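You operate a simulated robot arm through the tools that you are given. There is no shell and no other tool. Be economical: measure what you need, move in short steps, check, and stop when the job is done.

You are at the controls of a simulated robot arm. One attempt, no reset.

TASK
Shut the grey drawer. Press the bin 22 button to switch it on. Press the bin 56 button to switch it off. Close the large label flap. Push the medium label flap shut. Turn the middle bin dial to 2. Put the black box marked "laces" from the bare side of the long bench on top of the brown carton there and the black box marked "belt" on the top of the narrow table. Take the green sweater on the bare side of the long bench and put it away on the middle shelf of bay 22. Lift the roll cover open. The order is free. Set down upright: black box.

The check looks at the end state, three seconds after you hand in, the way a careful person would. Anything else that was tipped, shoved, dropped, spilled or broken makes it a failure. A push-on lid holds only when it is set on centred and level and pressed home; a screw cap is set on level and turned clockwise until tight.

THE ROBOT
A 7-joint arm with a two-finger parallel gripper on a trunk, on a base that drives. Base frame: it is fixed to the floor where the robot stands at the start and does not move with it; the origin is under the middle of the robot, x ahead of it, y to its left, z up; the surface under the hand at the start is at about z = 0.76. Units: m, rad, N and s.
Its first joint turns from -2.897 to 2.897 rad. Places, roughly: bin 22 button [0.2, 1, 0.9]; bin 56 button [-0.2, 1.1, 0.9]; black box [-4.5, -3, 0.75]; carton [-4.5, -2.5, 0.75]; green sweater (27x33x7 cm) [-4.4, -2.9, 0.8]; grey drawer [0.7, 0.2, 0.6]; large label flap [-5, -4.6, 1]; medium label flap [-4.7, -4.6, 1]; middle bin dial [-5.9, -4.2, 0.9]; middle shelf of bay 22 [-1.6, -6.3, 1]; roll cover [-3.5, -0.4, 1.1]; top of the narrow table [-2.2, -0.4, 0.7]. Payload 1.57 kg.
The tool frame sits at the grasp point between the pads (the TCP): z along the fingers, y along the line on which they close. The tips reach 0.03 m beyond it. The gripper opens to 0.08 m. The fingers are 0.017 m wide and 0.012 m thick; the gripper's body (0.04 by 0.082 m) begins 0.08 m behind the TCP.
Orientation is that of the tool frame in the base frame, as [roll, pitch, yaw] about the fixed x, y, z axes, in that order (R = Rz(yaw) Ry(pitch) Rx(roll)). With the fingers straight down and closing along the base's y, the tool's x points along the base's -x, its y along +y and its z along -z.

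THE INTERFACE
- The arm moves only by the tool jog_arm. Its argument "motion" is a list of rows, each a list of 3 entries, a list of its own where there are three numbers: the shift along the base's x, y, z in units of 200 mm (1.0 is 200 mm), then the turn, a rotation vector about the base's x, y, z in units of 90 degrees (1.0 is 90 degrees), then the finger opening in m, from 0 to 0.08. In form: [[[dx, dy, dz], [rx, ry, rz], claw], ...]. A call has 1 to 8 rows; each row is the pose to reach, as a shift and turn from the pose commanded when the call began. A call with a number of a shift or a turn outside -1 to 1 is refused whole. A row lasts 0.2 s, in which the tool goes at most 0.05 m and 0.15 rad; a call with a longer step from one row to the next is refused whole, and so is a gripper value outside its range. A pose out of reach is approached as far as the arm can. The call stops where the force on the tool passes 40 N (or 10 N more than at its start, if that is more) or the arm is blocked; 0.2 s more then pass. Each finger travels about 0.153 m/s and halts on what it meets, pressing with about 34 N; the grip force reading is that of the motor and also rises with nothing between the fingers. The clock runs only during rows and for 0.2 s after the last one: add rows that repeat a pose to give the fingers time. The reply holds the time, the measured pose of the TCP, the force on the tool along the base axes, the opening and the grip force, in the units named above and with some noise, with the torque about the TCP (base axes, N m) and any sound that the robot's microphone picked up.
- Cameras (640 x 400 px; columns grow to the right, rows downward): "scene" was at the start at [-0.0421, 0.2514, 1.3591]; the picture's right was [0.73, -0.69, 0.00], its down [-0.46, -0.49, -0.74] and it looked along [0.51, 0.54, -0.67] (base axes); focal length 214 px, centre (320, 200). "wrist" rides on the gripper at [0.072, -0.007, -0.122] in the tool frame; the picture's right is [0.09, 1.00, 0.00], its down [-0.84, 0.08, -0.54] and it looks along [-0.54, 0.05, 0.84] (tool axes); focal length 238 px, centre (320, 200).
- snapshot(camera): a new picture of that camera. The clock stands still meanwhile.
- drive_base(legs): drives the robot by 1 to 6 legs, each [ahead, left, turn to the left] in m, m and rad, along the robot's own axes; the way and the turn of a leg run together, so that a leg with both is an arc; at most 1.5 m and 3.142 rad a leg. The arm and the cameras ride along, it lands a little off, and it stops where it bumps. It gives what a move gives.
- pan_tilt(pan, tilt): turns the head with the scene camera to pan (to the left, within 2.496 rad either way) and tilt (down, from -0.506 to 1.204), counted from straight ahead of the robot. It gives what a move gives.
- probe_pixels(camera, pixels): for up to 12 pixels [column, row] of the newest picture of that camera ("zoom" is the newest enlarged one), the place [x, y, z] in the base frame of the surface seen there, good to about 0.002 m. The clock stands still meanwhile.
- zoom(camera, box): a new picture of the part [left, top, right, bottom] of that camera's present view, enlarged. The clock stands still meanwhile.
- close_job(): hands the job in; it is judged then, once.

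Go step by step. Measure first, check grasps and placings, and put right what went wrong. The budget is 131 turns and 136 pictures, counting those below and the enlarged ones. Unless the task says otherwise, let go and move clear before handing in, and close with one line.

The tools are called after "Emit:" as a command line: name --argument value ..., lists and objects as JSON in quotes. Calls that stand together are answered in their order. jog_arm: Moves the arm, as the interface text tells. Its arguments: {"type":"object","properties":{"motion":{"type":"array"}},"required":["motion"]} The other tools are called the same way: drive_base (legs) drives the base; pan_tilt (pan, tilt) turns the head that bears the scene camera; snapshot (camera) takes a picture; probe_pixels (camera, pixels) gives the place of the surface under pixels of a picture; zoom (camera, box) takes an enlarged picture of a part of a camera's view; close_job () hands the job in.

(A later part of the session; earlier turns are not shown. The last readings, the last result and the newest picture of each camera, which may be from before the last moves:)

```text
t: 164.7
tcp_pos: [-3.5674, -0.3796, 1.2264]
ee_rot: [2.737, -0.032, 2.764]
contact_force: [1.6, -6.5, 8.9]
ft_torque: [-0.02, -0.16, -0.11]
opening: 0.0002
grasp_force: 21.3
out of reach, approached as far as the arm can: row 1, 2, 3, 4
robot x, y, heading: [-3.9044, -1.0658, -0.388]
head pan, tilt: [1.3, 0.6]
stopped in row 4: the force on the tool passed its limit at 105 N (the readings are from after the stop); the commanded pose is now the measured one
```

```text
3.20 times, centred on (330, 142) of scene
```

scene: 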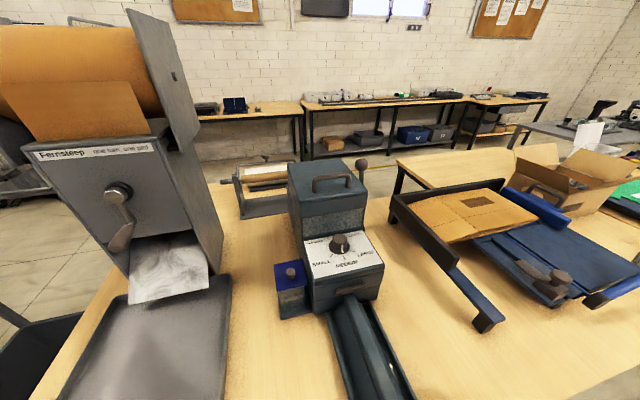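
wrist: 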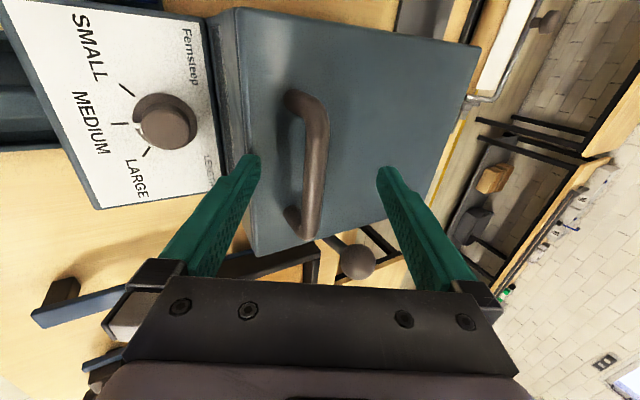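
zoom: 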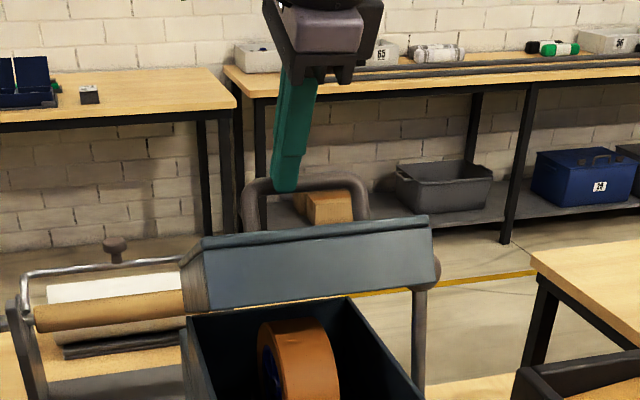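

The fingers slipped off (reach ran out), but the lid stays at about 30°. I'll withdraw up and back, tilt the tool further, and then push the lid's underside from below with the closed tips.

Emit:
jog_arm --motion '[[[0, 0, 0.2], [0, 0, 0], 0], [[-0.077, -0.185, 0.3], [0.077, -0.032, 0], 0], [[-0.161, -0.388, 0.3], [0.153, -0.064, 0], 0], [[-0.23, -0.554, 0.3], [0.23, -0.095, 0], 0], [[-0.306, -0.739, 0.25], [0.307, -0.127, 0], 0], [[-0.306, -0.739, 0.1], [0.383, -0.159, 0], 0]]'

Emit:
zoom --camera "scene" --box '[230, 80, 430, 230]'

Emit:
probe_pixels --camera "zoom" --pixels '[[200, 235], [420, 215], [200, 310], [420, 290], [300, 262], [190, 330], [360, 320], [300, 340]]'

```text
t: 166.1
tcp_pos: [-3.6286, -0.5261, 1.2441]
ee_rot: [2.086, -0.02, 2.779]
contact_force: [1.3, 0.6, 0.1]
ft_torque: [0.0, 0.03, 0.05]
opening: 0.0002
grasp_force: 21.3
out of reach, approached as far as the arm can: row 1
robot x, y, heading: [-3.9063, -1.0662, -0.382]
head pan, tilt: [1.3, 0.6]
```

```text
2.67 times, centred on (330, 155) of scene
```

zoom: 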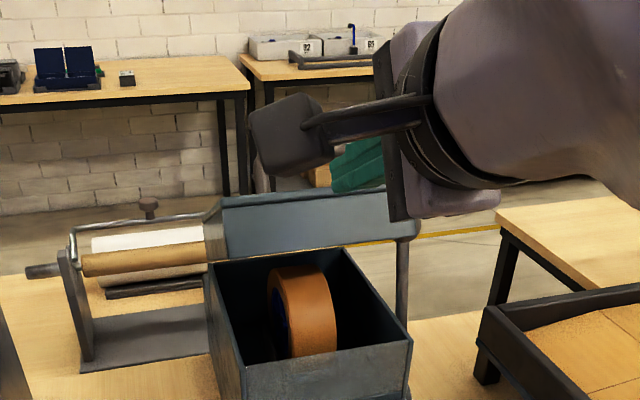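

```text
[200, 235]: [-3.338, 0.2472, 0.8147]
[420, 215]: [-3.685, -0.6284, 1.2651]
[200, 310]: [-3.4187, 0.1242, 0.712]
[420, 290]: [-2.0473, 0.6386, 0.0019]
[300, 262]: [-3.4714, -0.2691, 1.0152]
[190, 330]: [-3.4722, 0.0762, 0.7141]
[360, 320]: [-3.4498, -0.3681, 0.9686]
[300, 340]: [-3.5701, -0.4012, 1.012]
```

The body interior is fully visible; I'll probe the lid panel to get its actual angle.

Emit:
probe_pixels --camera "zoom" --pixels '[[240, 255], [240, 235], [240, 212], [240, 200], [300, 240], [300, 210], [300, 196], [370, 235], [370, 205], [218, 240], [345, 192], [255, 196]]'

```text
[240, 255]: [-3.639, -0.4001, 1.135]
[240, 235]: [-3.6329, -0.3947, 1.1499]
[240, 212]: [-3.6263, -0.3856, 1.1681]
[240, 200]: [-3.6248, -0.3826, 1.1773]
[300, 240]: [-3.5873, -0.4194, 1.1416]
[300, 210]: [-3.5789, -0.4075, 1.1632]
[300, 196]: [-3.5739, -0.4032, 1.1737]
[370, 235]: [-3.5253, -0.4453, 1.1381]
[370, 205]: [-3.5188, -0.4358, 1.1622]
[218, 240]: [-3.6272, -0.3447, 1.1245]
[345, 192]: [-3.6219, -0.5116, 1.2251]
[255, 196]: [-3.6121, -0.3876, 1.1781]
```

The lid stands at 27° with its lower lip at v≈1.765, z≈1.133. I'll slip the closed tips in underneath.

Emit:
jog_arm --motion '[[[0.019, 0.046, -0.2], [0, 0, 0], 0], [[0.038, 0.09, -0.4], [0, 0, 0], 0], [[0.054, 0.129, -0.52], [0, 0, 0], 0], [[0.111, 0.268, -0.605], [0, 0, 0], 0], [[0.167, 0.402, -0.69], [0, 0, 0], 0], [[0.22, 0.531, -0.77], [0, 0, 0], 0]]'

Emit:
zoom --camera "scene" --box '[230, 80, 430, 230]'

```text
t: 167.5
tcp_pos: [-3.587, -0.419, 1.0893]
ee_rot: [2.088, -0.019, 2.781]
contact_force: [-1.3, -0.7, 1.0]
ft_torque: [-0.05, -0.02, -0.01]
opening: 0.0
grasp_force: 21.5
robot x, y, heading: [-3.9032, -1.066, -0.387]
head pan, tilt: [1.3, 0.6]
```

```text
2.67 times, centred on (330, 155) of scene
```

zoom: 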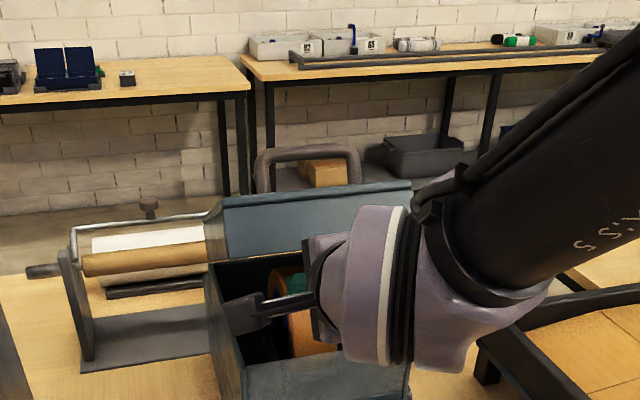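

The tips are under the lid. I'll push up and away along the opening arc.

Emit:
jog_arm --motion '[[[0.015, 0.037, 0.175], [0, 0, 0], 0], [[0.04, 0.097, 0.34], [0, 0, 0], 0], [[0.086, 0.208, 0.45], [0, 0, 0], 0], [[0.144, 0.347, 0.56], [0, 0, 0], 0], [[0.201, 0.485, 0.65], [0, 0, 0], 0], [[0.268, 0.647, 0.69], [0, 0, 0], 0], [[0.345, 0.832, 0.69], [0, 0, 0], 0]]'

Emit:
zoom --camera "scene" --box '[230, 80, 430, 230]'

```text
t: 169.1
tcp_pos: [-3.5204, -0.2587, 1.223]
ee_rot: [2.091, -0.017, 2.782]
contact_force: [-2.1, -1.0, -1.3]
ft_torque: [0.01, -0.01, -0.09]
opening: 0.0
grasp_force: 21.4
out of reach, approached as far as the arm can: row 7
robot x, y, heading: [-3.9052, -1.0662, -0.377]
head pan, tilt: [1.3, 0.6]
```

```text
2.67 times, centred on (330, 155) of scene
```

zoom: 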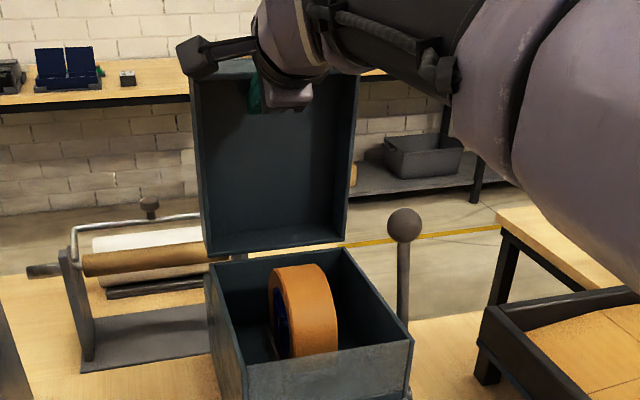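

The lid stands almost vertical. I'll withdraw straight back toward the robot and check that it stays.

Emit:
jog_arm --motion '[[[-0.08, -0.19, 0.0], [0, 0, 0], 0], [[-0.16, -0.38, 0.02], [0, 0, 0], 0], [[-0.24, -0.57, 0.1], [0, 0, 0], 0], [[-0.32, -0.76, 0.2], [0, 0, 0], 0], [[-0.4, -0.95, 0.2], [0, 0, 0], 0]]'

Emit:
zoom --camera "scene" --box '[230, 60, 430, 210]'

Emit:
probe_pixels --camera "zoom" --pixels '[[280, 160], [280, 200], [280, 250], [300, 130], [310, 290]]'

```text
t: 170.3
tcp_pos: [-3.5983, -0.4496, 1.2647]
ee_rot: [2.09, -0.017, 2.784]
contact_force: [0.5, 0.4, -0.6]
ft_torque: [-0.02, -0.04, -0.04]
opening: 0.0001
grasp_force: 21.3
robot x, y, heading: [-3.9073, -1.0657, -0.387]
head pan, tilt: [1.3, 0.6]
```

```text
2.67 times, centred on (330, 135) of scene
```

zoom: 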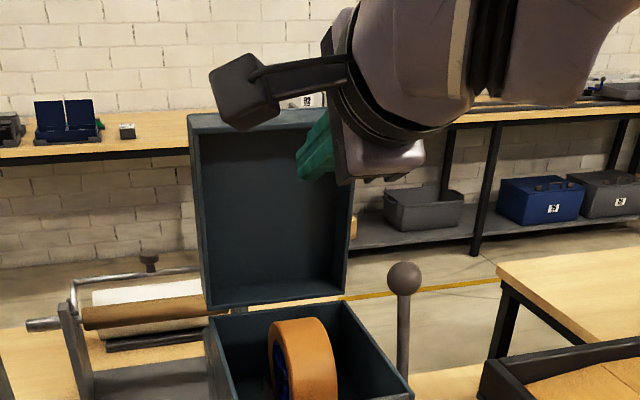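

```text
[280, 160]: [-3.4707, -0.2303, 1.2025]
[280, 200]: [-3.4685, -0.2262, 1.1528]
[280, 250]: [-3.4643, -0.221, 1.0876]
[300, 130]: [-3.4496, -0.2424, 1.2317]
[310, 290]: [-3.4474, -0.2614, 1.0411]
```

The lid stays upright on its own. I'll fold the arm back to the travel pose and drive around the cartons to the bare side of the long bench.

Emit:
jog_arm --motion '[[[0.04, -0.2, 0.05], [-0.08, 0.033, 0], 0], [[0.08, -0.4, 0.05], [-0.16, 0.066, 0], 0], [[0.12, -0.6, 0.05], [-0.24, 0.1, 0], 0], [[0.16, -0.8, 0.05], [-0.32, 0.132, 0], 0], [[0.2, -1, 0.05], [-0.4, 0.166, 0], 0]]'

Emit:
jog_arm --motion '[[[0.04, -0.2, 0], [-0.08, 0.033, 0], 0], [[0.08, -0.4, 0], [-0.16, 0.066, 0], 0], [[0.12, -0.6, 0], [-0.224, 0.093, 0], 0], [[0.16, -0.8, 0], [-0.224, 0.093, 0], 0], [[0.2, -1, 0], [-0.224, 0.093, 0], 0]]'

Emit:
jog_arm --motion '[[[0.04, -0.2, 0], [0, 0, 0], 0], [[0.08, -0.4, 0], [0, 0, 0], 0], [[0.12, -0.6, 0], [0, 0, 0], 0], [[0.16, -0.8, 0], [0, 0, 0], 0], [[0.2, -1, 0], [0, 0, 0], 0]]'

Emit:
drive_base --legs '[[0, -0.27, 0], [-1.4, 0, 0], [-1.4, 0, 0], [0, -1.25, 0], [0, -1.25, 0]]'

Emit:
pan_tilt --pan 0.2 --tilt 0.4

Emit:
snapshot --camera "scene"

```text
t: 171.5
tcp_pos: [-3.5585, -0.6488, 1.2735]
ee_rot: [2.771, -0.037, 2.763]
contact_force: [-1.0, 0.5, 0.2]
ft_torque: [-0.04, -0.06, 0.01]
opening: 0.0
grasp_force: 20.9
robot x, y, heading: [-3.9088, -1.0667, -0.388]
head pan, tilt: [1.3, 0.6]
```

```text
t: 172.7
tcp_pos: [-3.5214, -0.8488, 1.2735]
ee_rot: [-3.13, -0.037, 2.75]
contact_force: [0.3, 0.8, -0.1]
ft_torque: [-0.04, -0.02, -0.02]
opening: 0.0
grasp_force: 21.6
robot x, y, heading: [-3.9072, -1.0638, -0.384]
head pan, tilt: [1.3, 0.6]
```

```text
t: 173.9
tcp_pos: [-3.4782, -1.048, 1.2728]
ee_rot: [-3.131, -0.04, 2.75]
contact_force: [0.2, 0.7, 0.0]
ft_torque: [-0.02, 0.01, 0.06]
opening: 0.0
grasp_force: 21.1
robot x, y, heading: [-3.9061, -1.0621, -0.385]
head pan, tilt: [1.3, 0.6]
```

```text
t: 200.8
tcp_pos: [-7.1828, -2.5251, 1.2735]
ee_rot: [-3.132, -0.038, 2.713]
contact_force: [0.0, -0.1, 0.2]
ft_torque: [-0.03, -0.01, -0.04]
opening: 0.0003
grasp_force: 21.2
robot x, y, heading: [-7.6126, -2.5271, -0.42]
head pan, tilt: [1.3, 0.6]
```

```text
t: 202.2
tcp_pos: [-7.1829, -2.5246, 1.2732]
ee_rot: [-3.134, -0.039, 2.712]
contact_force: [-0.2, -0.3, 0.6]
ft_torque: [-0.02, 0.01, -0.01]
opening: 0.0
grasp_force: 21.5
robot x, y, heading: [-7.6101, -2.5295, -0.417]
head pan, tilt: [0.201, 0.4]
```

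```text
75 pictures are left
```

scene: 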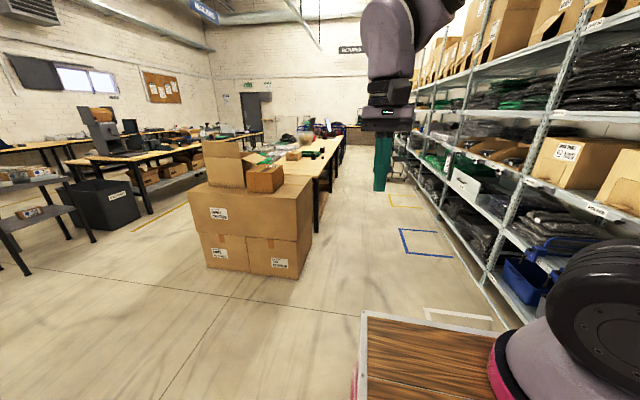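

The long bench lies on the left (300,160) and the shelves on the right. I'll straighten and drive down the aisle to u≈4, then look both ways.

Emit:
probe_pixels --camera "scene" --pixels '[[500, 290], [440, 220], [420, 190], [335, 160], [330, 150], [320, 170], [310, 230], [520, 330]]'

Emit:
drive_base --legs '[[0, 0, 0.024], [1.0, 0, 0], [1.0, 0, 0]]'

Emit:
pan_tilt --pan 1.0 --tilt 0.5

Emit:
snapshot --camera "scene"

Emit:
pan_tilt --pan -1.0 --tilt 0.5

Emit:
snapshot --camera "scene"

```text
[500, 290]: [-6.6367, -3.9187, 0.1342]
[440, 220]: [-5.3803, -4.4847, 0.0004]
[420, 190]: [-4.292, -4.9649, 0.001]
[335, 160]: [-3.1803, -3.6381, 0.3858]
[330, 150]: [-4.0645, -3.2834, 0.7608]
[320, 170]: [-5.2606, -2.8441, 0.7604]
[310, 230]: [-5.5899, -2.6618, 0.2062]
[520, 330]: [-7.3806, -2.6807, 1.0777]
```

```text
t: 212.5
tcp_pos: [-5.3429, -3.3217, 1.274]
ee_rot: [-3.134, -0.037, 2.725]
contact_force: [0.6, 0.0, 0.4]
ft_torque: [0.01, 0.0, 0.0]
opening: 0.0
grasp_force: 21.7
robot x, y, heading: [-5.7736, -3.3299, -0.402]
head pan, tilt: [0.201, 0.4]
```

```text
t: 213.6
tcp_pos: [-5.3446, -3.3218, 1.2728]
ee_rot: [-3.134, -0.038, 2.724]
contact_force: [0.8, -0.9, -0.1]
ft_torque: [0.0, 0.02, 0.0]
opening: 0.0
grasp_force: 21.2
robot x, y, heading: [-5.771, -3.3241, -0.409]
head pan, tilt: [1.0, 0.499]
```

```text
74 pictures are left
```

scene: 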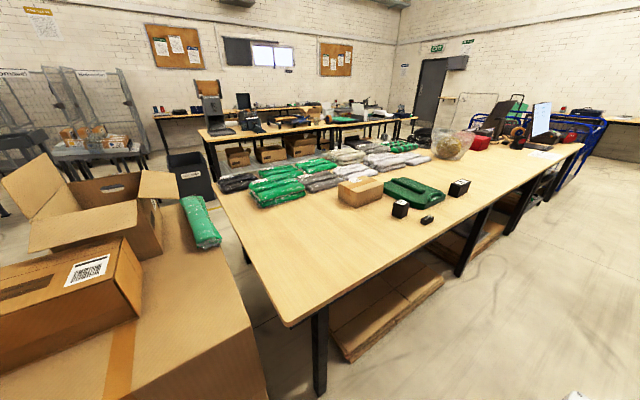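

```text
t: 215.6
tcp_pos: [-5.3453, -3.3224, 1.2732]
ee_rot: [-3.133, -0.04, 2.726]
contact_force: [0.3, -0.8, 0.5]
ft_torque: [0.02, -0.01, 0.0]
opening: 0.0
grasp_force: 21.3
robot x, y, heading: [-5.7733, -3.3298, -0.409]
head pan, tilt: [-1.0, 0.499]
```

```text
73 pictures are left
```

scene: 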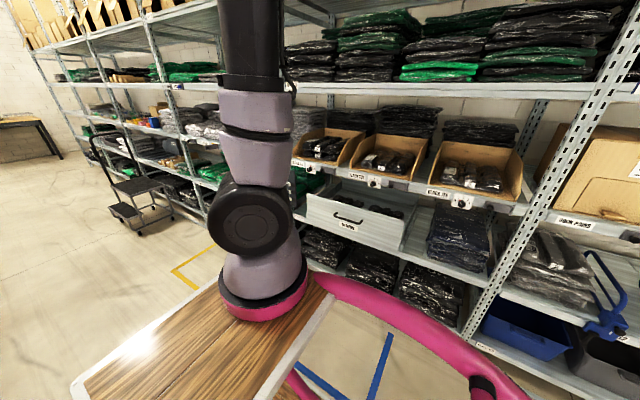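

On the right, three bins with dials (px (305,165), (372,182), (462,200)); on the left, the bench with the boxes, carton and sweater. I'll enlarge both.

Emit:
zoom --camera "scene" --box '[280, 120, 520, 270]'

Emit:
zoom --camera "scene" --box '[340, 160, 410, 204]'

Emit:
probe_pixels --camera "zoom" --pixels '[[240, 170], [290, 200], [310, 180], [335, 215], [270, 215], [200, 190]]'

Emit:
zoom --camera "scene" --box '[70, 80, 250, 230]'

```text
2.67 times, centred on (400, 195) of scene
```

zoom: 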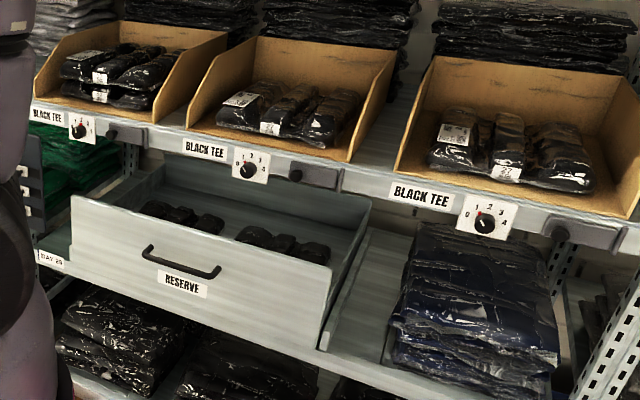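

```text
9.09 times, centred on (375, 182) of scene
```

zoom: 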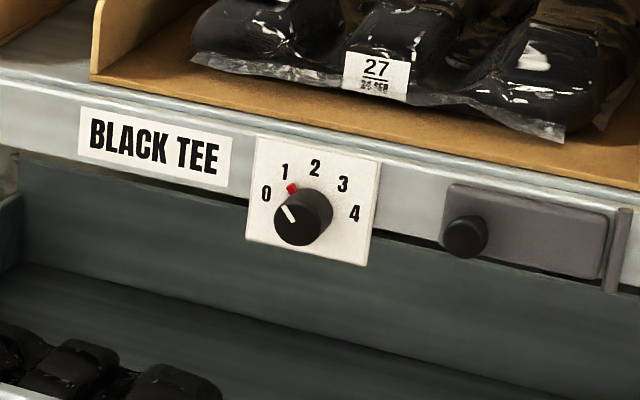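

```text
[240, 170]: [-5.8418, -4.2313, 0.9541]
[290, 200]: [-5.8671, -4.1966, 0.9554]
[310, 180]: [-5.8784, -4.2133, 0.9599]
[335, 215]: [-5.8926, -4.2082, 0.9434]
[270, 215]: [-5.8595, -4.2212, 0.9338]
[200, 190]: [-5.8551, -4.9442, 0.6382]
```

```text
2.67 times, centred on (160, 155) of scene
```

zoom: 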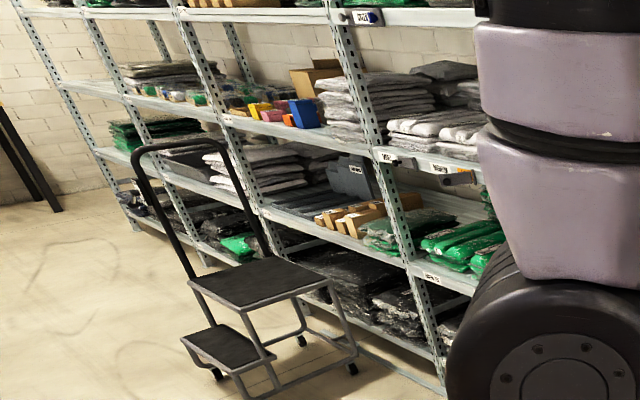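

The middle dial knob is at about (-5.868,-4.205,0.95), pointing at 1, so it needs 45° clockwise. I'll swing the arm to the right and turn the tool to point into the shelf.

Emit:
jog_arm --motion '[[[-0.098, -0.143, -0.06], [-0.046, 0.019, 0], 0.03], [[-0.197, -0.287, -0.12], [-0.092, 0.038, 0], 0.05], [[-0.295, -0.43, -0.18], [-0.139, 0.058, 0], 0.05], [[-0.394, -0.573, -0.24], [-0.185, 0.077, 0], 0.05], [[-0.492, -0.7165, -0.3], [-0.231, 0.096, 0], 0.05]]'

Emit:
jog_arm --motion '[[[-0.098, -0.143, -0.06], [-0.046, 0.019, 0], 0.05], [[-0.197, -0.287, -0.12], [-0.092, 0.038, 0], 0.05], [[-0.295, -0.43, -0.18], [-0.139, 0.058, 0], 0.05], [[-0.394, -0.573, -0.24], [-0.185, 0.077, 0], 0.05], [[-0.492, -0.7165, -0.3], [-0.231, 0.096, 0], 0.05]]'

Emit:
jog_arm --motion '[[[-0.098, -0.143, -0.06], [-0.046, 0.019, 0], 0.05], [[-0.197, -0.287, -0.12], [-0.092, 0.038, 0], 0.05], [[-0.295, -0.43, -0.18], [-0.139, 0.058, 0], 0.05], [[-0.394, -0.573, -0.24], [-0.185, 0.077, 0], 0.05], [[-0.492, -0.7165, -0.3], [-0.231, 0.096, 0], 0.05]]'

Emit:
jog_arm --motion '[[[-0.098, -0.143, -0.06], [-0.046, 0.019, 0], 0.05], [[-0.197, -0.287, -0.12], [-0.092, 0.038, 0], 0.05], [[-0.295, -0.43, -0.18], [-0.139, 0.058, 0], 0.05], [[-0.394, -0.573, -0.24], [-0.185, 0.077, 0], 0.05], [[-0.492, -0.7165, -0.3], [-0.231, 0.096, 0], 0.05]]'

Emit:
snapshot --camera "wrist"

```text
t: 216.8
tcp_pos: [-5.4427, -3.4683, 1.2143]
ee_rot: [-2.737, -0.026, 2.711]
contact_force: [-0.2, 0.2, -0.5]
ft_torque: [0.03, 0.02, 0.03]
opening: 0.0501
grasp_force: 0.1
robot x, y, heading: [-5.7711, -3.3275, -0.412]
head pan, tilt: [-1.0, 0.499]
```

```text
t: 217.9
tcp_pos: [-5.4404, -3.5995, 1.2341]
ee_rot: [-2.345, -0.01, 2.703]
contact_force: [-1.2, 0.6, 1.1]
ft_torque: [0.01, -0.01, 0.02]
opening: 0.0499
grasp_force: 0.1
out of reach, approached as far as the arm can: row 1, 2, 3, 4, 5
robot x, y, heading: [-5.7732, -3.3297, -0.411]
head pan, tilt: [-1.0, 0.499]
```

```text
t: 219.2
tcp_pos: [-5.4168, -3.7849, 1.219]
ee_rot: [-1.956, 0.008, 2.702]
contact_force: [-0.3, 1.0, -0.3]
ft_torque: [0.0, -0.03, 0.1]
opening: 0.0498
grasp_force: 0.0
out of reach, approached as far as the arm can: row 1, 2, 3, 4, 5
robot x, y, heading: [-5.7775, -3.328, -0.406]
head pan, tilt: [-1.0, 0.499]
```

```text
t: 220.3
tcp_pos: [-5.5009, -3.9479, 1.1564]
ee_rot: [-1.56, 0.026, 2.71]
contact_force: [0.3, 0.3, -0.2]
ft_torque: [0.02, -0.01, 0.04]
opening: 0.0499
grasp_force: 0.2
out of reach, approached as far as the arm can: row 1, 2, 3, 4, 5
robot x, y, heading: [-5.7741, -3.3271, -0.409]
head pan, tilt: [-1.0, 0.499]
```

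```text
69 pictures are left
```

wrist: 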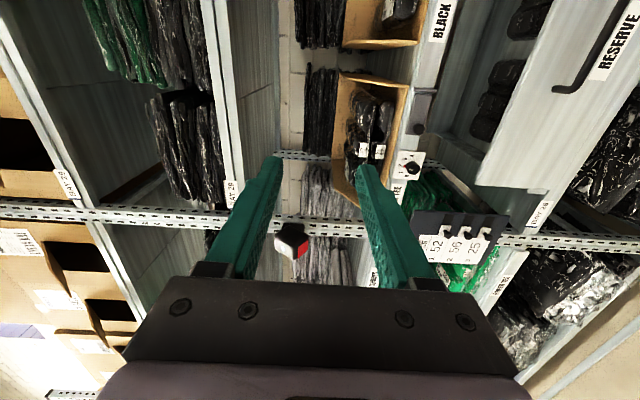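

The tool now points into the shelf; some steps were out of reach close to the body, but it's in place at (-5.50,-3.95,1.16). I'll move toward a spot in front of the middle knob.

Emit:
jog_arm --motion '[[[-0.16, -0.06, -0.1], [0, 0, 0], 0.05], [[-0.323, -0.12, -0.2], [0, 0, 0], 0.05], [[-0.485, -0.18, -0.3], [0, 0, 0], 0.05], [[-0.646, -0.24, -0.4], [0, 0, 0], 0.05], [[-0.808, -0.3, -0.51], [0, 0, 0], 0.05]]'

Emit:
jog_arm --motion '[[[-0.16, -0.06, -0.1], [0, 0, 0], 0.05], [[-0.323, -0.12, -0.2], [0, 0, 0], 0.05], [[-0.485, -0.18, -0.3], [0, 0, 0], 0.05], [[-0.646, -0.24, -0.4], [0, 0, 0], 0.05], [[-0.808, -0.3, -0.51], [0, 0, 0], 0.05]]'

Emit:
snapshot --camera "wrist"

```text
t: 221.6
tcp_pos: [-5.6637, -4.0084, 1.0548]
ee_rot: [-1.563, 0.022, 2.709]
contact_force: [-0.2, -0.4, 0.3]
ft_torque: [0.01, -0.01, 0.02]
opening: 0.05
grasp_force: 0.1
out of reach, approached as far as the arm can: row 1, 2, 3
robot x, y, heading: [-5.7729, -3.3287, -0.411]
head pan, tilt: [-1.0, 0.499]
```

```text
t: 222.8
tcp_pos: [-5.8263, -4.0679, 0.9533]
ee_rot: [-1.562, 0.025, 2.71]
contact_force: [1.6, -0.4, 0.4]
ft_torque: [-0.01, -0.02, -0.06]
opening: 0.0499
grasp_force: 0.1
out of reach, approached as far as the arm can: row 1, 2, 3
robot x, y, heading: [-5.7684, -3.3271, -0.41]
head pan, tilt: [-1.0, 0.499]
```

```text
68 pictures are left
```

wrist: 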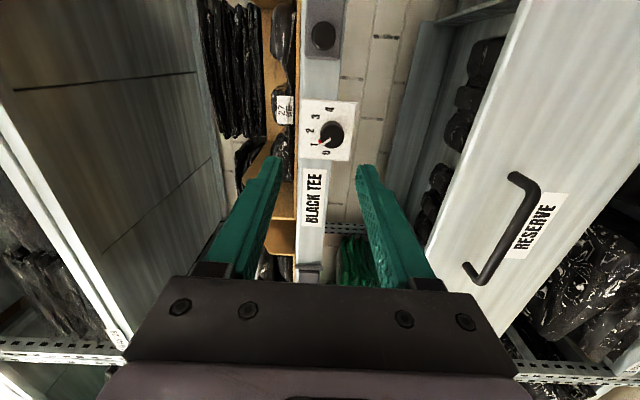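

The knob is at (332,134) of the wrist view. I'll enlarge and probe it for exact alignment and its pointer.

Emit:
zoom --camera "wrist" --box '[280, 90, 376, 150]'

Emit:
probe_pixels --camera "wrist" --pixels '[[333, 133], [328, 133], [338, 133], [333, 125], [333, 142], [306, 133], [345, 155], [312, 105], [440, 230], [380, 230]]'

```text
6.67 times, centred on (328, 120) of wrist
```

zoom: 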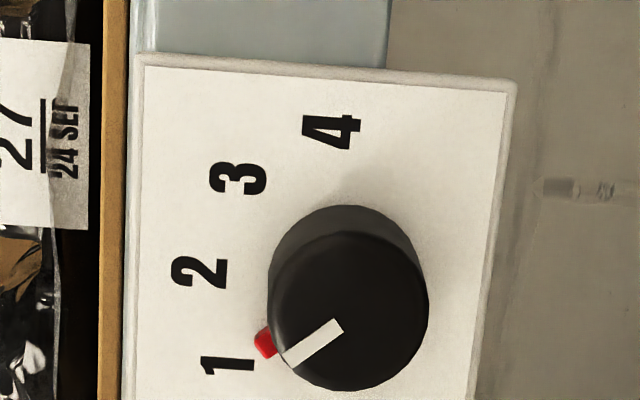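

```text
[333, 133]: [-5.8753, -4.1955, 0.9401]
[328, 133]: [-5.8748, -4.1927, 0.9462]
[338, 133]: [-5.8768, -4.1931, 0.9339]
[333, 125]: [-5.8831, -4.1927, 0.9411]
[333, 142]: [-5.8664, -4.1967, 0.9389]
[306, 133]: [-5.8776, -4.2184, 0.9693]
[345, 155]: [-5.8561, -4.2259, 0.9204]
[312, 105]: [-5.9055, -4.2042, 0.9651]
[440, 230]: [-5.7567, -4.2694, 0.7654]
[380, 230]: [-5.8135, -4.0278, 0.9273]
```

Knob face centre is (-5.8725,-4.195,0.941), panel ~2.4 cm behind. I'll advance onto it with fingers above and below, then close.

Emit:
jog_arm --motion '[[[-0.03, -0.08, -0.062], [0, 0, 0.024], 0.05], [[-0.09, -0.25, -0.062], [0, 0, 0.024], 0.05], [[-0.15, -0.42, -0.062], [0, 0, 0.024], 0.05], [[-0.21, -0.585, -0.062], [0, 0, 0.024], 0.05]]'

Emit:
jog_arm --motion '[[[0, 0, 0], [0, 0, 0], 0.03], [[0, 0, 0], [0, 0, 0], 0.01], [[0, 0, 0], [0, 0, 0], 0], [[0, 0, 0], [0, 0, 0], 0]]'

Emit:
snapshot --camera "wrist"

```text
t: 223.8
tcp_pos: [-5.8672, -4.1846, 0.9364]
ee_rot: [-1.561, 0.023, 2.749]
contact_force: [0.0, 0.3, -0.8]
ft_torque: [0.04, -0.01, 0.0]
opening: 0.0499
grasp_force: 0.0
robot x, y, heading: [-5.7696, -3.3252, -0.407]
head pan, tilt: [-1.0, 0.499]
```

```text
t: 224.8
tcp_pos: [-5.8667, -4.1848, 0.9398]
ee_rot: [-1.558, 0.025, 2.748]
contact_force: [-6.5, -12.6, 27.7]
ft_torque: [0.19, -0.07, -0.31]
opening: 0.0267
grasp_force: 37.3
robot x, y, heading: [-5.7674, -3.3277, -0.407]
head pan, tilt: [-1.0, 0.499]
```

```text
66 pictures are left
```

wrist: 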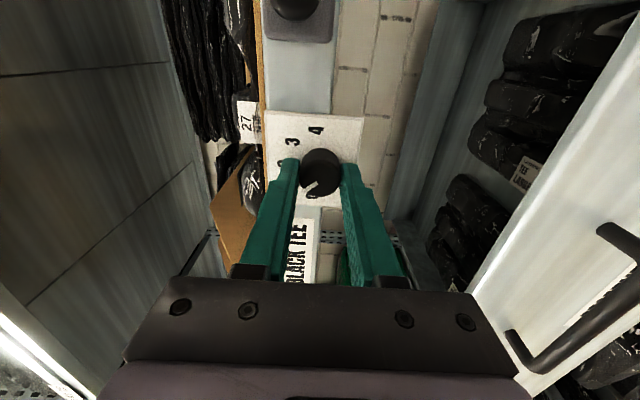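

Knob held (0.0267 m). I'll relieve the 4 mm vertical offset and turn 45° clockwise about the knob's axis.

Emit:
jog_arm --motion '[[[0, 0, 0.02], [0, 0, 0], 0], [[0, 0, 0.022], [-0.032, -0.077, 0], 0], [[0, 0, 0.022], [-0.064, -0.154, 0], 0], [[0, 0, 0.022], [-0.096, -0.231, 0], 0], [[0, 0, 0.022], [-0.128, -0.308, 0], 0], [[0, 0, 0.022], [-0.16, -0.385, 0], 0], [[0, 0, 0.022], [-0.192, -0.462, 0], 0], [[0, 0, 0.022], [-0.192, -0.462, 0], 0]]'

Emit:
zoom --camera "wrist" --box '[240, 90, 400, 220]'

```text
t: 225.9
tcp_pos: [-5.867, -4.1843, 0.9396]
ee_rot: [-1.538, 0.513, 2.749]
contact_force: [8.6, 20.7, 10.4]
ft_torque: [0.4, -0.12, 0.69]
opening: 0.0273
grasp_force: 37.4
out of reach, approached as far as the arm can: row 5
robot x, y, heading: [-5.7716, -3.327, -0.412]
head pan, tilt: [-1.0, 0.499]
stopped in row 5: the force on the tool passed its limit at 45 N (the readings are from after the stop); the commanded pose is now the measured one
```

```text
3.08 times, centred on (320, 155) of wrist
```

zoom: 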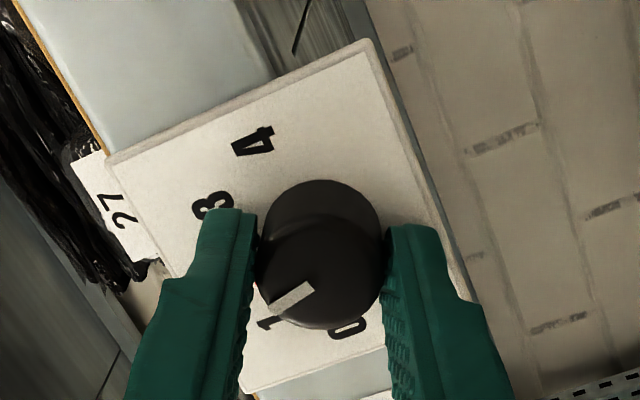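

The knob turned with the gripper by ~28°, then a joint limit stopped it. I'll open, turn the tool back ~0.5 rad, and take a fresh grip.

Emit:
jog_arm --motion '[[[0, 0, 0], [0, 0, 0], 0.03], [[0, 0, 0], [0, 0, 0], 0.055], [[0, 0, 0], [0.03, 0.075, 0], 0.055], [[0, 0, 0], [0.06, 0.15, 0], 0.055], [[0, 0, 0], [0.09, 0.225, 0], 0.055], [[0, 0, 0], [0.122, 0.295, 0], 0.055], [[0, 0, 0], [0.122, 0.295, 0], 0.055]]'

Emit:
snapshot --camera "wrist"

Emit:
zoom --camera "wrist" --box '[240, 90, 400, 220]'

```text
t: 227.6
tcp_pos: [-5.8667, -4.1853, 0.9376]
ee_rot: [-1.538, 0.013, 2.745]
contact_force: [0.6, -0.8, 0.1]
ft_torque: [0.02, -0.04, 0.02]
opening: 0.055
grasp_force: 0.1
robot x, y, heading: [-5.7713, -3.3253, -0.412]
head pan, tilt: [-1.0, 0.499]
```

```text
64 pictures are left
```

wrist: 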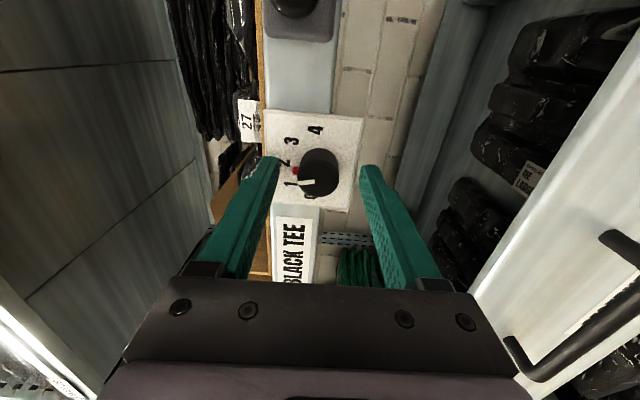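

```text
3.08 times, centred on (320, 155) of wrist
```

zoom: 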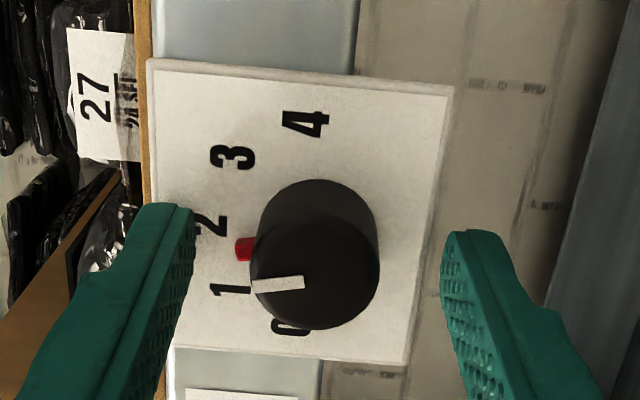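

The red pointer is now midway between 1 and 2 (≈22° left to go). I'll grip again and turn the rest.

Emit:
jog_arm --motion '[[[0, 0, 0.01], [0, 0, 0], 0.03], [[0, 0, 0.01], [0, 0, 0], 0.01], [[0, 0, 0.01], [0, 0, 0], 0], [[0, 0, 0.012], [0, 0, 0], 0], [[0, 0, 0.012], [-0.03, -0.075, 0], 0], [[0, 0, 0.012], [-0.06, -0.15, 0], 0], [[0, 0, 0.012], [-0.09, -0.22, 0], 0], [[0, 0, 0.012], [-0.103, -0.25, 0], 0]]'

Emit:
jog_arm --motion '[[[0, 0, 0], [0, 0, 0], 0.03], [[0, 0, 0], [0, 0, 0], 0.055], [[0, 0, 0], [0.03, 0.075, 0], 0.055], [[0, 0, 0], [0.06, 0.15, 0], 0.055], [[0, 0, 0], [0.09, 0.22, 0], 0.055], [[0, 0, 0], [0.103, 0.25, 0], 0.055]]'

Emit:
zoom --camera "wrist" --box '[240, 90, 400, 220]'

```text
t: 229.3
tcp_pos: [-5.8661, -4.1855, 0.9408]
ee_rot: [-1.541, 0.438, 2.746]
contact_force: [7.9, 10.0, -10.2]
ft_torque: [0.91, -0.41, 0.21]
opening: 0.0272
grasp_force: 37.7
robot x, y, heading: [-5.7697, -3.3288, -0.404]
head pan, tilt: [-1.0, 0.499]
```

```text
t: 230.8
tcp_pos: [-5.8674, -4.1875, 0.9419]
ee_rot: [-1.539, 0.011, 2.744]
contact_force: [-0.3, -0.4, 0.7]
ft_torque: [0.0, 0.0, 0.03]
opening: 0.0552
grasp_force: 0.0
robot x, y, heading: [-5.7733, -3.3263, -0.409]
head pan, tilt: [-1.0, 0.499]
```

```text
3.08 times, centred on (320, 155) of wrist
```

zoom: 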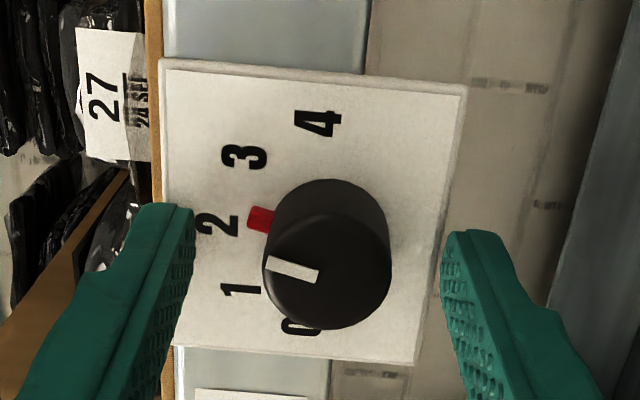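

The red pointer now sits at 2. I'll back straight out and verify with the scene camera, also searching for the label flaps.

Emit:
jog_arm --motion '[[[0.06, 0.14, 0], [0, 0, 0], 0.055], [[0.13, 0.31, 0], [0, 0, 0], 0.055], [[0.2, 0.48, 0], [0, 0, 0], 0.055], [[0.27, 0.65, 0.1], [0, 0, 0], 0.055], [[0.33, 0.8, 0.25], [0, 0, 0], 0.03], [[0.37, 0.9, 0.45], [0, 0, 0], 0]]'

Emit:
zoom --camera "scene" --box '[320, 140, 440, 215]'

Emit:
snapshot --camera "scene"

```text
t: 232.2
tcp_pos: [-5.7909, -4.0042, 0.9948]
ee_rot: [-1.515, 0.014, 2.741]
contact_force: [-0.5, 0.6, 0.3]
ft_torque: [0.02, 0.03, 0.0]
opening: 0.0
grasp_force: 21.5
out of reach, approached as far as the arm can: row 5, 6
robot x, y, heading: [-5.7699, -3.3263, -0.408]
head pan, tilt: [-1.0, 0.499]
```

```text
5.33 times, centred on (380, 178) of scene
```

zoom: 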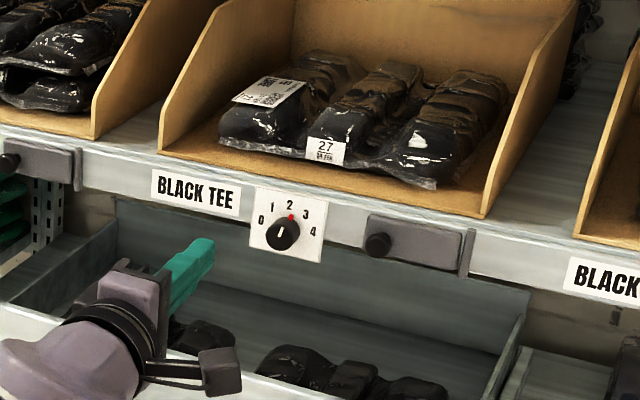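

```text
60 pictures are left
```

scene: 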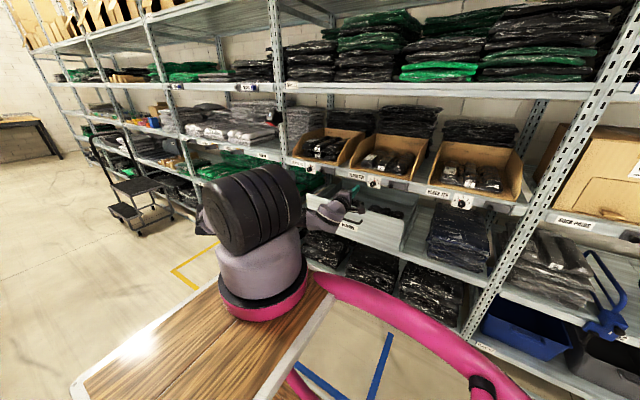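

The scene zoom confirms the dial at 2. Next I'll shift slightly away from the shelf, drive ahead to u≈3.1, and look at the label flaps.

Emit:
drive_base --legs '[[0, 0.1, 0.015], [0.85, 0, 0]]'

Emit:
pan_tilt --pan -0.9 --tilt 0.4

Emit:
snapshot --camera "scene"

Emit:
snapshot --camera "wrist"

```text
t: 237.4
tcp_pos: [-4.97, -4.2447, 0.9947]
ee_rot: [-1.517, 0.013, 2.743]
contact_force: [-0.4, -0.4, 0.7]
ft_torque: [0.0, 0.0, 0.0]
opening: 0.0002
grasp_force: 21.5
robot x, y, heading: [-4.9484, -3.5691, -0.406]
head pan, tilt: [-1.0, 0.499]
```

```text
t: 238.1
tcp_pos: [-4.9689, -4.2441, 0.9962]
ee_rot: [-1.518, 0.014, 2.742]
contact_force: [-0.6, 0.2, 0.2]
ft_torque: [0.05, 0.01, -0.03]
opening: 0.0
grasp_force: 21.3
robot x, y, heading: [-4.9518, -3.567, -0.407]
head pan, tilt: [-0.901, 0.4]
```

```text
59 pictures are left
```

scene: 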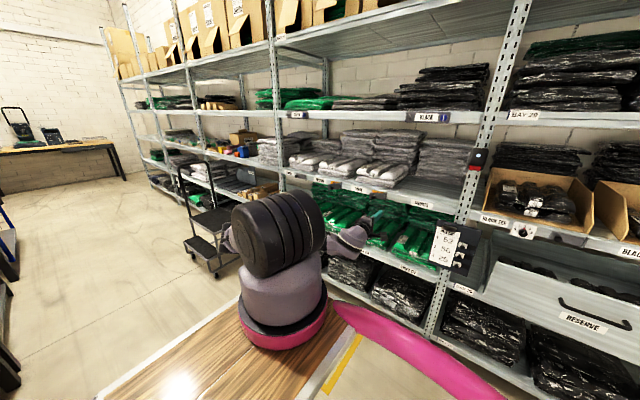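

```text
58 pictures are left
```

wrist: 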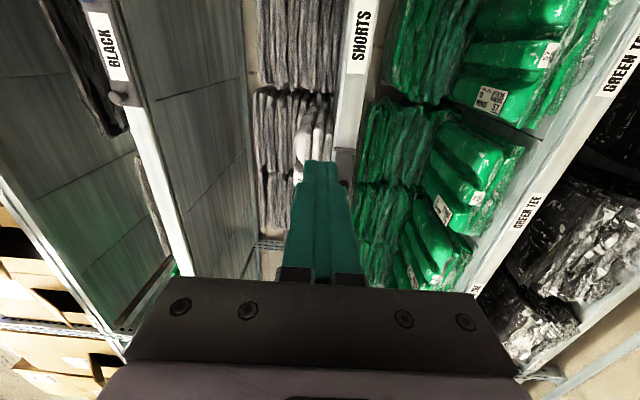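

The rail with labels runs from (285,172) to (455,215). I'll enlarge to find the flaps.

Emit:
zoom --camera "scene" --box '[280, 150, 470, 225]'

Emit:
probe_pixels --camera "zoom" --pixels '[[85, 85], [180, 100], [270, 120], [350, 140], [420, 155], [480, 180], [540, 195]]'

```text
3.37 times, centred on (375, 188) of scene
```

zoom: 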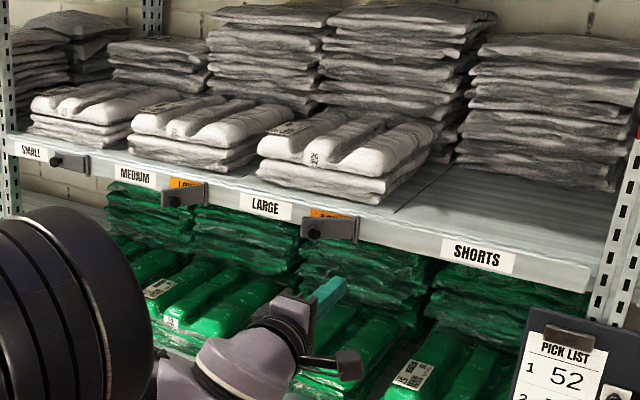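

```text
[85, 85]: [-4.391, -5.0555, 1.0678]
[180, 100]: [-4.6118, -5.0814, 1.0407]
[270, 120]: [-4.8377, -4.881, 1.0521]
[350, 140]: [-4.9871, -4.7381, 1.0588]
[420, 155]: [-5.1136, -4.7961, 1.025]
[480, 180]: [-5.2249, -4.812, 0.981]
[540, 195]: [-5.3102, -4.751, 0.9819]
```

The medium and large flaps (zoom (183,192) and (330,225)) stand open showing orange cards, unlike the small one. I'll enlarge each and probe.

Emit:
zoom --camera "scene" --box '[322, 196, 394, 228]'

Emit:
probe_pixels --camera "zoom" --pixels '[[424, 182], [455, 175], [520, 185], [560, 215], [565, 170], [440, 130], [460, 225], [250, 90], [610, 190], [395, 230]]'

Emit:
zoom --camera "scene" --box '[285, 186, 357, 218]'

Emit:
probe_pixels --camera "zoom" --pixels '[[390, 180], [424, 182], [455, 175], [480, 155], [440, 130], [350, 195], [410, 170], [470, 170]]'

```text
8.89 times, centred on (358, 212) of scene
```

zoom: 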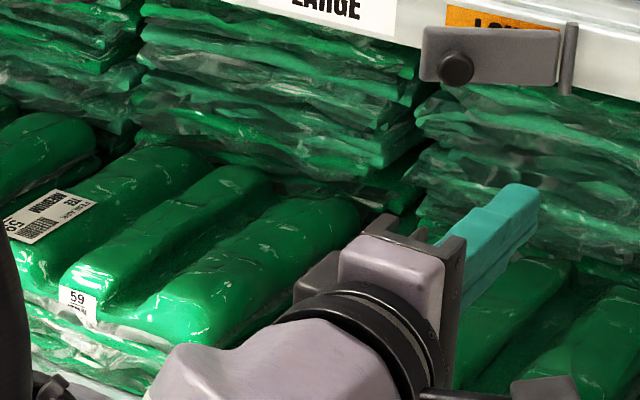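

```text
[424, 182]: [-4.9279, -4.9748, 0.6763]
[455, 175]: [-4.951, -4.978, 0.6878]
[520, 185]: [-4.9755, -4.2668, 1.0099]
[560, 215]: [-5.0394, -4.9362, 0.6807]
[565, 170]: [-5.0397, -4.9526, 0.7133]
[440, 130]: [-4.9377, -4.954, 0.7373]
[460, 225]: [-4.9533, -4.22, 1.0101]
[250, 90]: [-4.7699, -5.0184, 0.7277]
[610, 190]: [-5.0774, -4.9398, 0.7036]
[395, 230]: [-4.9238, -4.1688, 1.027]
```

```text
8.89 times, centred on (321, 202) of scene
```

zoom: 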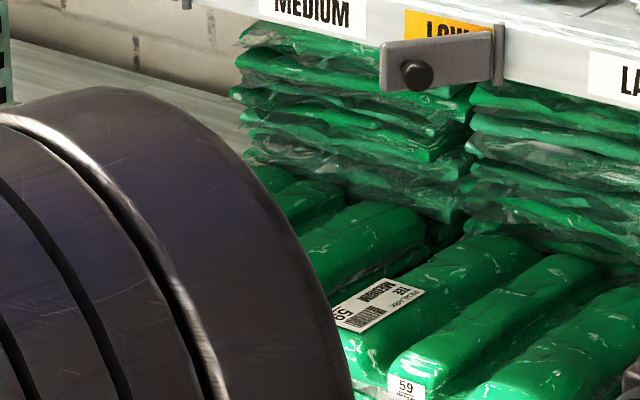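

```text
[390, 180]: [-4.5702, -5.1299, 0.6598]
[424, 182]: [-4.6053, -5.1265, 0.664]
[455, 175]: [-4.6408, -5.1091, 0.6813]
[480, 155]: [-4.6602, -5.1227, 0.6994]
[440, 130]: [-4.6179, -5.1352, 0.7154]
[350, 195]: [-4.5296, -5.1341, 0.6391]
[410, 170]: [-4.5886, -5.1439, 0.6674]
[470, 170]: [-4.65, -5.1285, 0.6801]
```

Each flap is a plate hinged on a vertical pin at its right end and swung outward. I'll probe knob, free end and hinge of both.

Emit:
probe_pixels --camera "scene" --pixels '[[373.2, 203.9], [385.8, 202.5], [370, 202], [378, 203], [378.2, 198.2], [331.8, 194.4], [328.6, 193.3], [341, 192.2], [336, 193], [335, 189], [391, 203], [365, 196]]'

```text
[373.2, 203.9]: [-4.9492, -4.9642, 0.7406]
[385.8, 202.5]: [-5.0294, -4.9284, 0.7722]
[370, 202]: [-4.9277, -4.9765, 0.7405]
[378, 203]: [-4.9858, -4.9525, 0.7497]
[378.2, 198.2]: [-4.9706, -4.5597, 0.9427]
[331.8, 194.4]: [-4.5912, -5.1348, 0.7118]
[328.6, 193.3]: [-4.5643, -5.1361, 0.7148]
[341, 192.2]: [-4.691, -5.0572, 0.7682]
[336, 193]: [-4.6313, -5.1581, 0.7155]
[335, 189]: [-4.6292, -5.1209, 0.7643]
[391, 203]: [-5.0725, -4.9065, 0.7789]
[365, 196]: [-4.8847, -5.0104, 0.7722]
```

The zoom covers more rows than asked, so my row mapping was off; I'll re-probe with corrected rows.

Emit:
probe_pixels --camera "scene" --pixels '[[373.2, 197.4], [385.8, 196], [370, 196], [379, 196.5], [378.2, 191.8], [331.8, 187.9], [328.9, 186.9], [341, 186], [336, 186], [335, 182], [390, 197], [362, 191]]'

```text
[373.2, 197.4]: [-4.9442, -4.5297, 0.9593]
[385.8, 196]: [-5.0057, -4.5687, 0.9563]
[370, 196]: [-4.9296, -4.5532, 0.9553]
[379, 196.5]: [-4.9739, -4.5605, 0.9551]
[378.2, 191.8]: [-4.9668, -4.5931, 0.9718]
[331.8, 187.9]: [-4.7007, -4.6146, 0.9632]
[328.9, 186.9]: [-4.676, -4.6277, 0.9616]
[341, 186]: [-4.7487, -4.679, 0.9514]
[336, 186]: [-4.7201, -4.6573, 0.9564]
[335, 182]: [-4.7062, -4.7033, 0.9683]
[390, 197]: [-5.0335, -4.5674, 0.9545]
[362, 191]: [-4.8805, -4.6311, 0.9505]
```

Large flap: hinge at u=2.876, free end 2.811, ~34° open; medium: hinge u=2.596, free end 2.548, ~57° open, both at z≈0.957. I'll drive 0.45 m ahead so both are within reach.

Emit:
drive_base --legs '[[0.45, -0.08, 0.013]]'

Emit:
snapshot --camera "wrist"

```text
t: 240.8
tcp_pos: [-4.5841, -4.492, 0.9954]
ee_rot: [-1.518, 0.014, 2.754]
contact_force: [0.0, -0.5, 0.7]
ft_torque: [-0.04, 0.0, -0.01]
opening: 0.0
grasp_force: 20.8
robot x, y, heading: [-4.5726, -3.8161, -0.398]
head pan, tilt: [-0.901, 0.4]
```

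```text
54 pictures are left
```

wrist: 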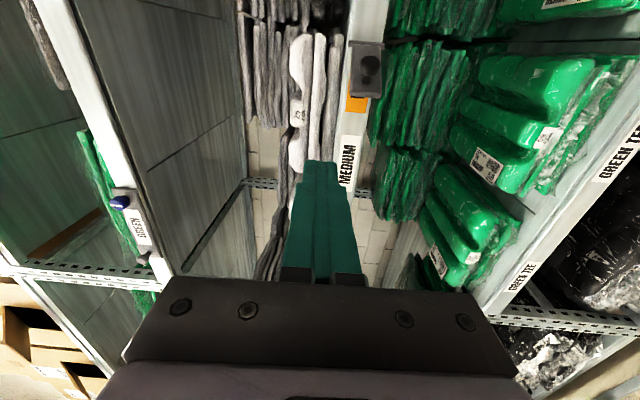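

The medium flap is at (366,68) with its knob. I'll probe it and line up in front of it.

Emit:
probe_pixels --camera "wrist" --pixels '[[370, 64], [367, 90], [366, 46], [356, 103]]'

Emit:
jog_arm --motion '[[[-0.138, -0.112, -0.062], [0, 0, 0], 0], [[-0.277, -0.224, -0.124], [0, 0, 0], 0], [[-0.4155, -0.3365, -0.185], [0, 0, 0], 0]]'

Emit:
snapshot --camera "wrist"

```text
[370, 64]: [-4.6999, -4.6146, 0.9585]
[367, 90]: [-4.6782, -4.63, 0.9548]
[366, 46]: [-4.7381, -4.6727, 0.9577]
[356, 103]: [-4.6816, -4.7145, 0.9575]
```

```text
t: 241.6
tcp_pos: [-4.6655, -4.5613, 0.9579]
ee_rot: [-1.514, 0.013, 2.752]
contact_force: [-0.7, 0.0, -0.3]
ft_torque: [-0.05, -0.01, 0.01]
opening: 0.0001
grasp_force: 21.7
robot x, y, heading: [-4.5755, -3.8097, -0.394]
head pan, tilt: [-0.901, 0.4]
```

```text
53 pictures are left
```

wrist: 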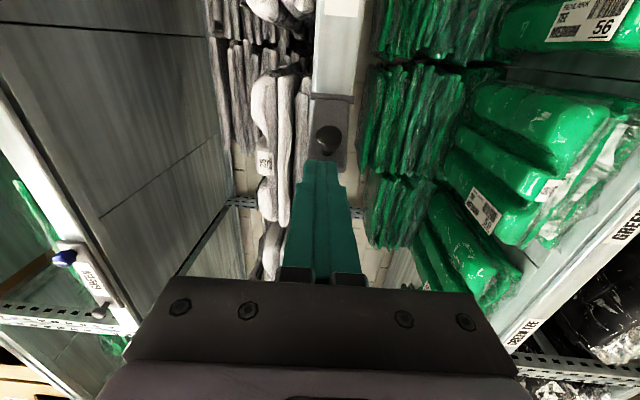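

Tips are right in front of the knob end. Pushing the medium flap shut.

Emit:
jog_arm --motion '[[[-0.016, -0.09, 0], [0, 0, 0], 0], [[-0.032, -0.18, 0], [0, 0, 0], 0], [[-0.048, -0.27, 0], [0, 0, 0], 0], [[-0.064, -0.36, 0], [0, 0, 0], 0], [[-0.08, -0.4545, 0], [0, 0, 0], 0], [[-0.09, -0.5, 0], [0, 0, 0], 0], [[-0.1, -0.554, 0], [0, 0, 0], 0]]'

Emit:
zoom --camera "wrist" --box '[240, 60, 400, 200]'

```text
t: 242.2
tcp_pos: [-4.6719, -4.5936, 0.9587]
ee_rot: [-1.516, 0.014, 2.757]
contact_force: [8.5, 8.0, 1.9]
ft_torque: [0.05, 0.13, 0.04]
opening: 0.0001
grasp_force: 21.0
robot x, y, heading: [-4.5734, -3.8175, -0.4]
head pan, tilt: [-0.901, 0.4]
stopped in row 3: the force on the tool passed its limit at 102 N (the readings are from after the stop); the commanded pose is now the measured one
```

```text
2.86 times, centred on (320, 130) of wrist
```

zoom: 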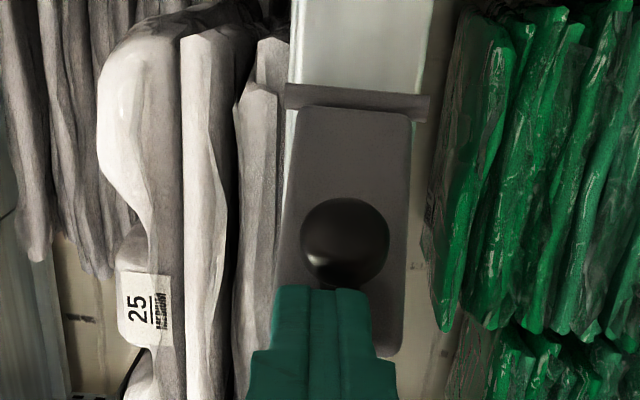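

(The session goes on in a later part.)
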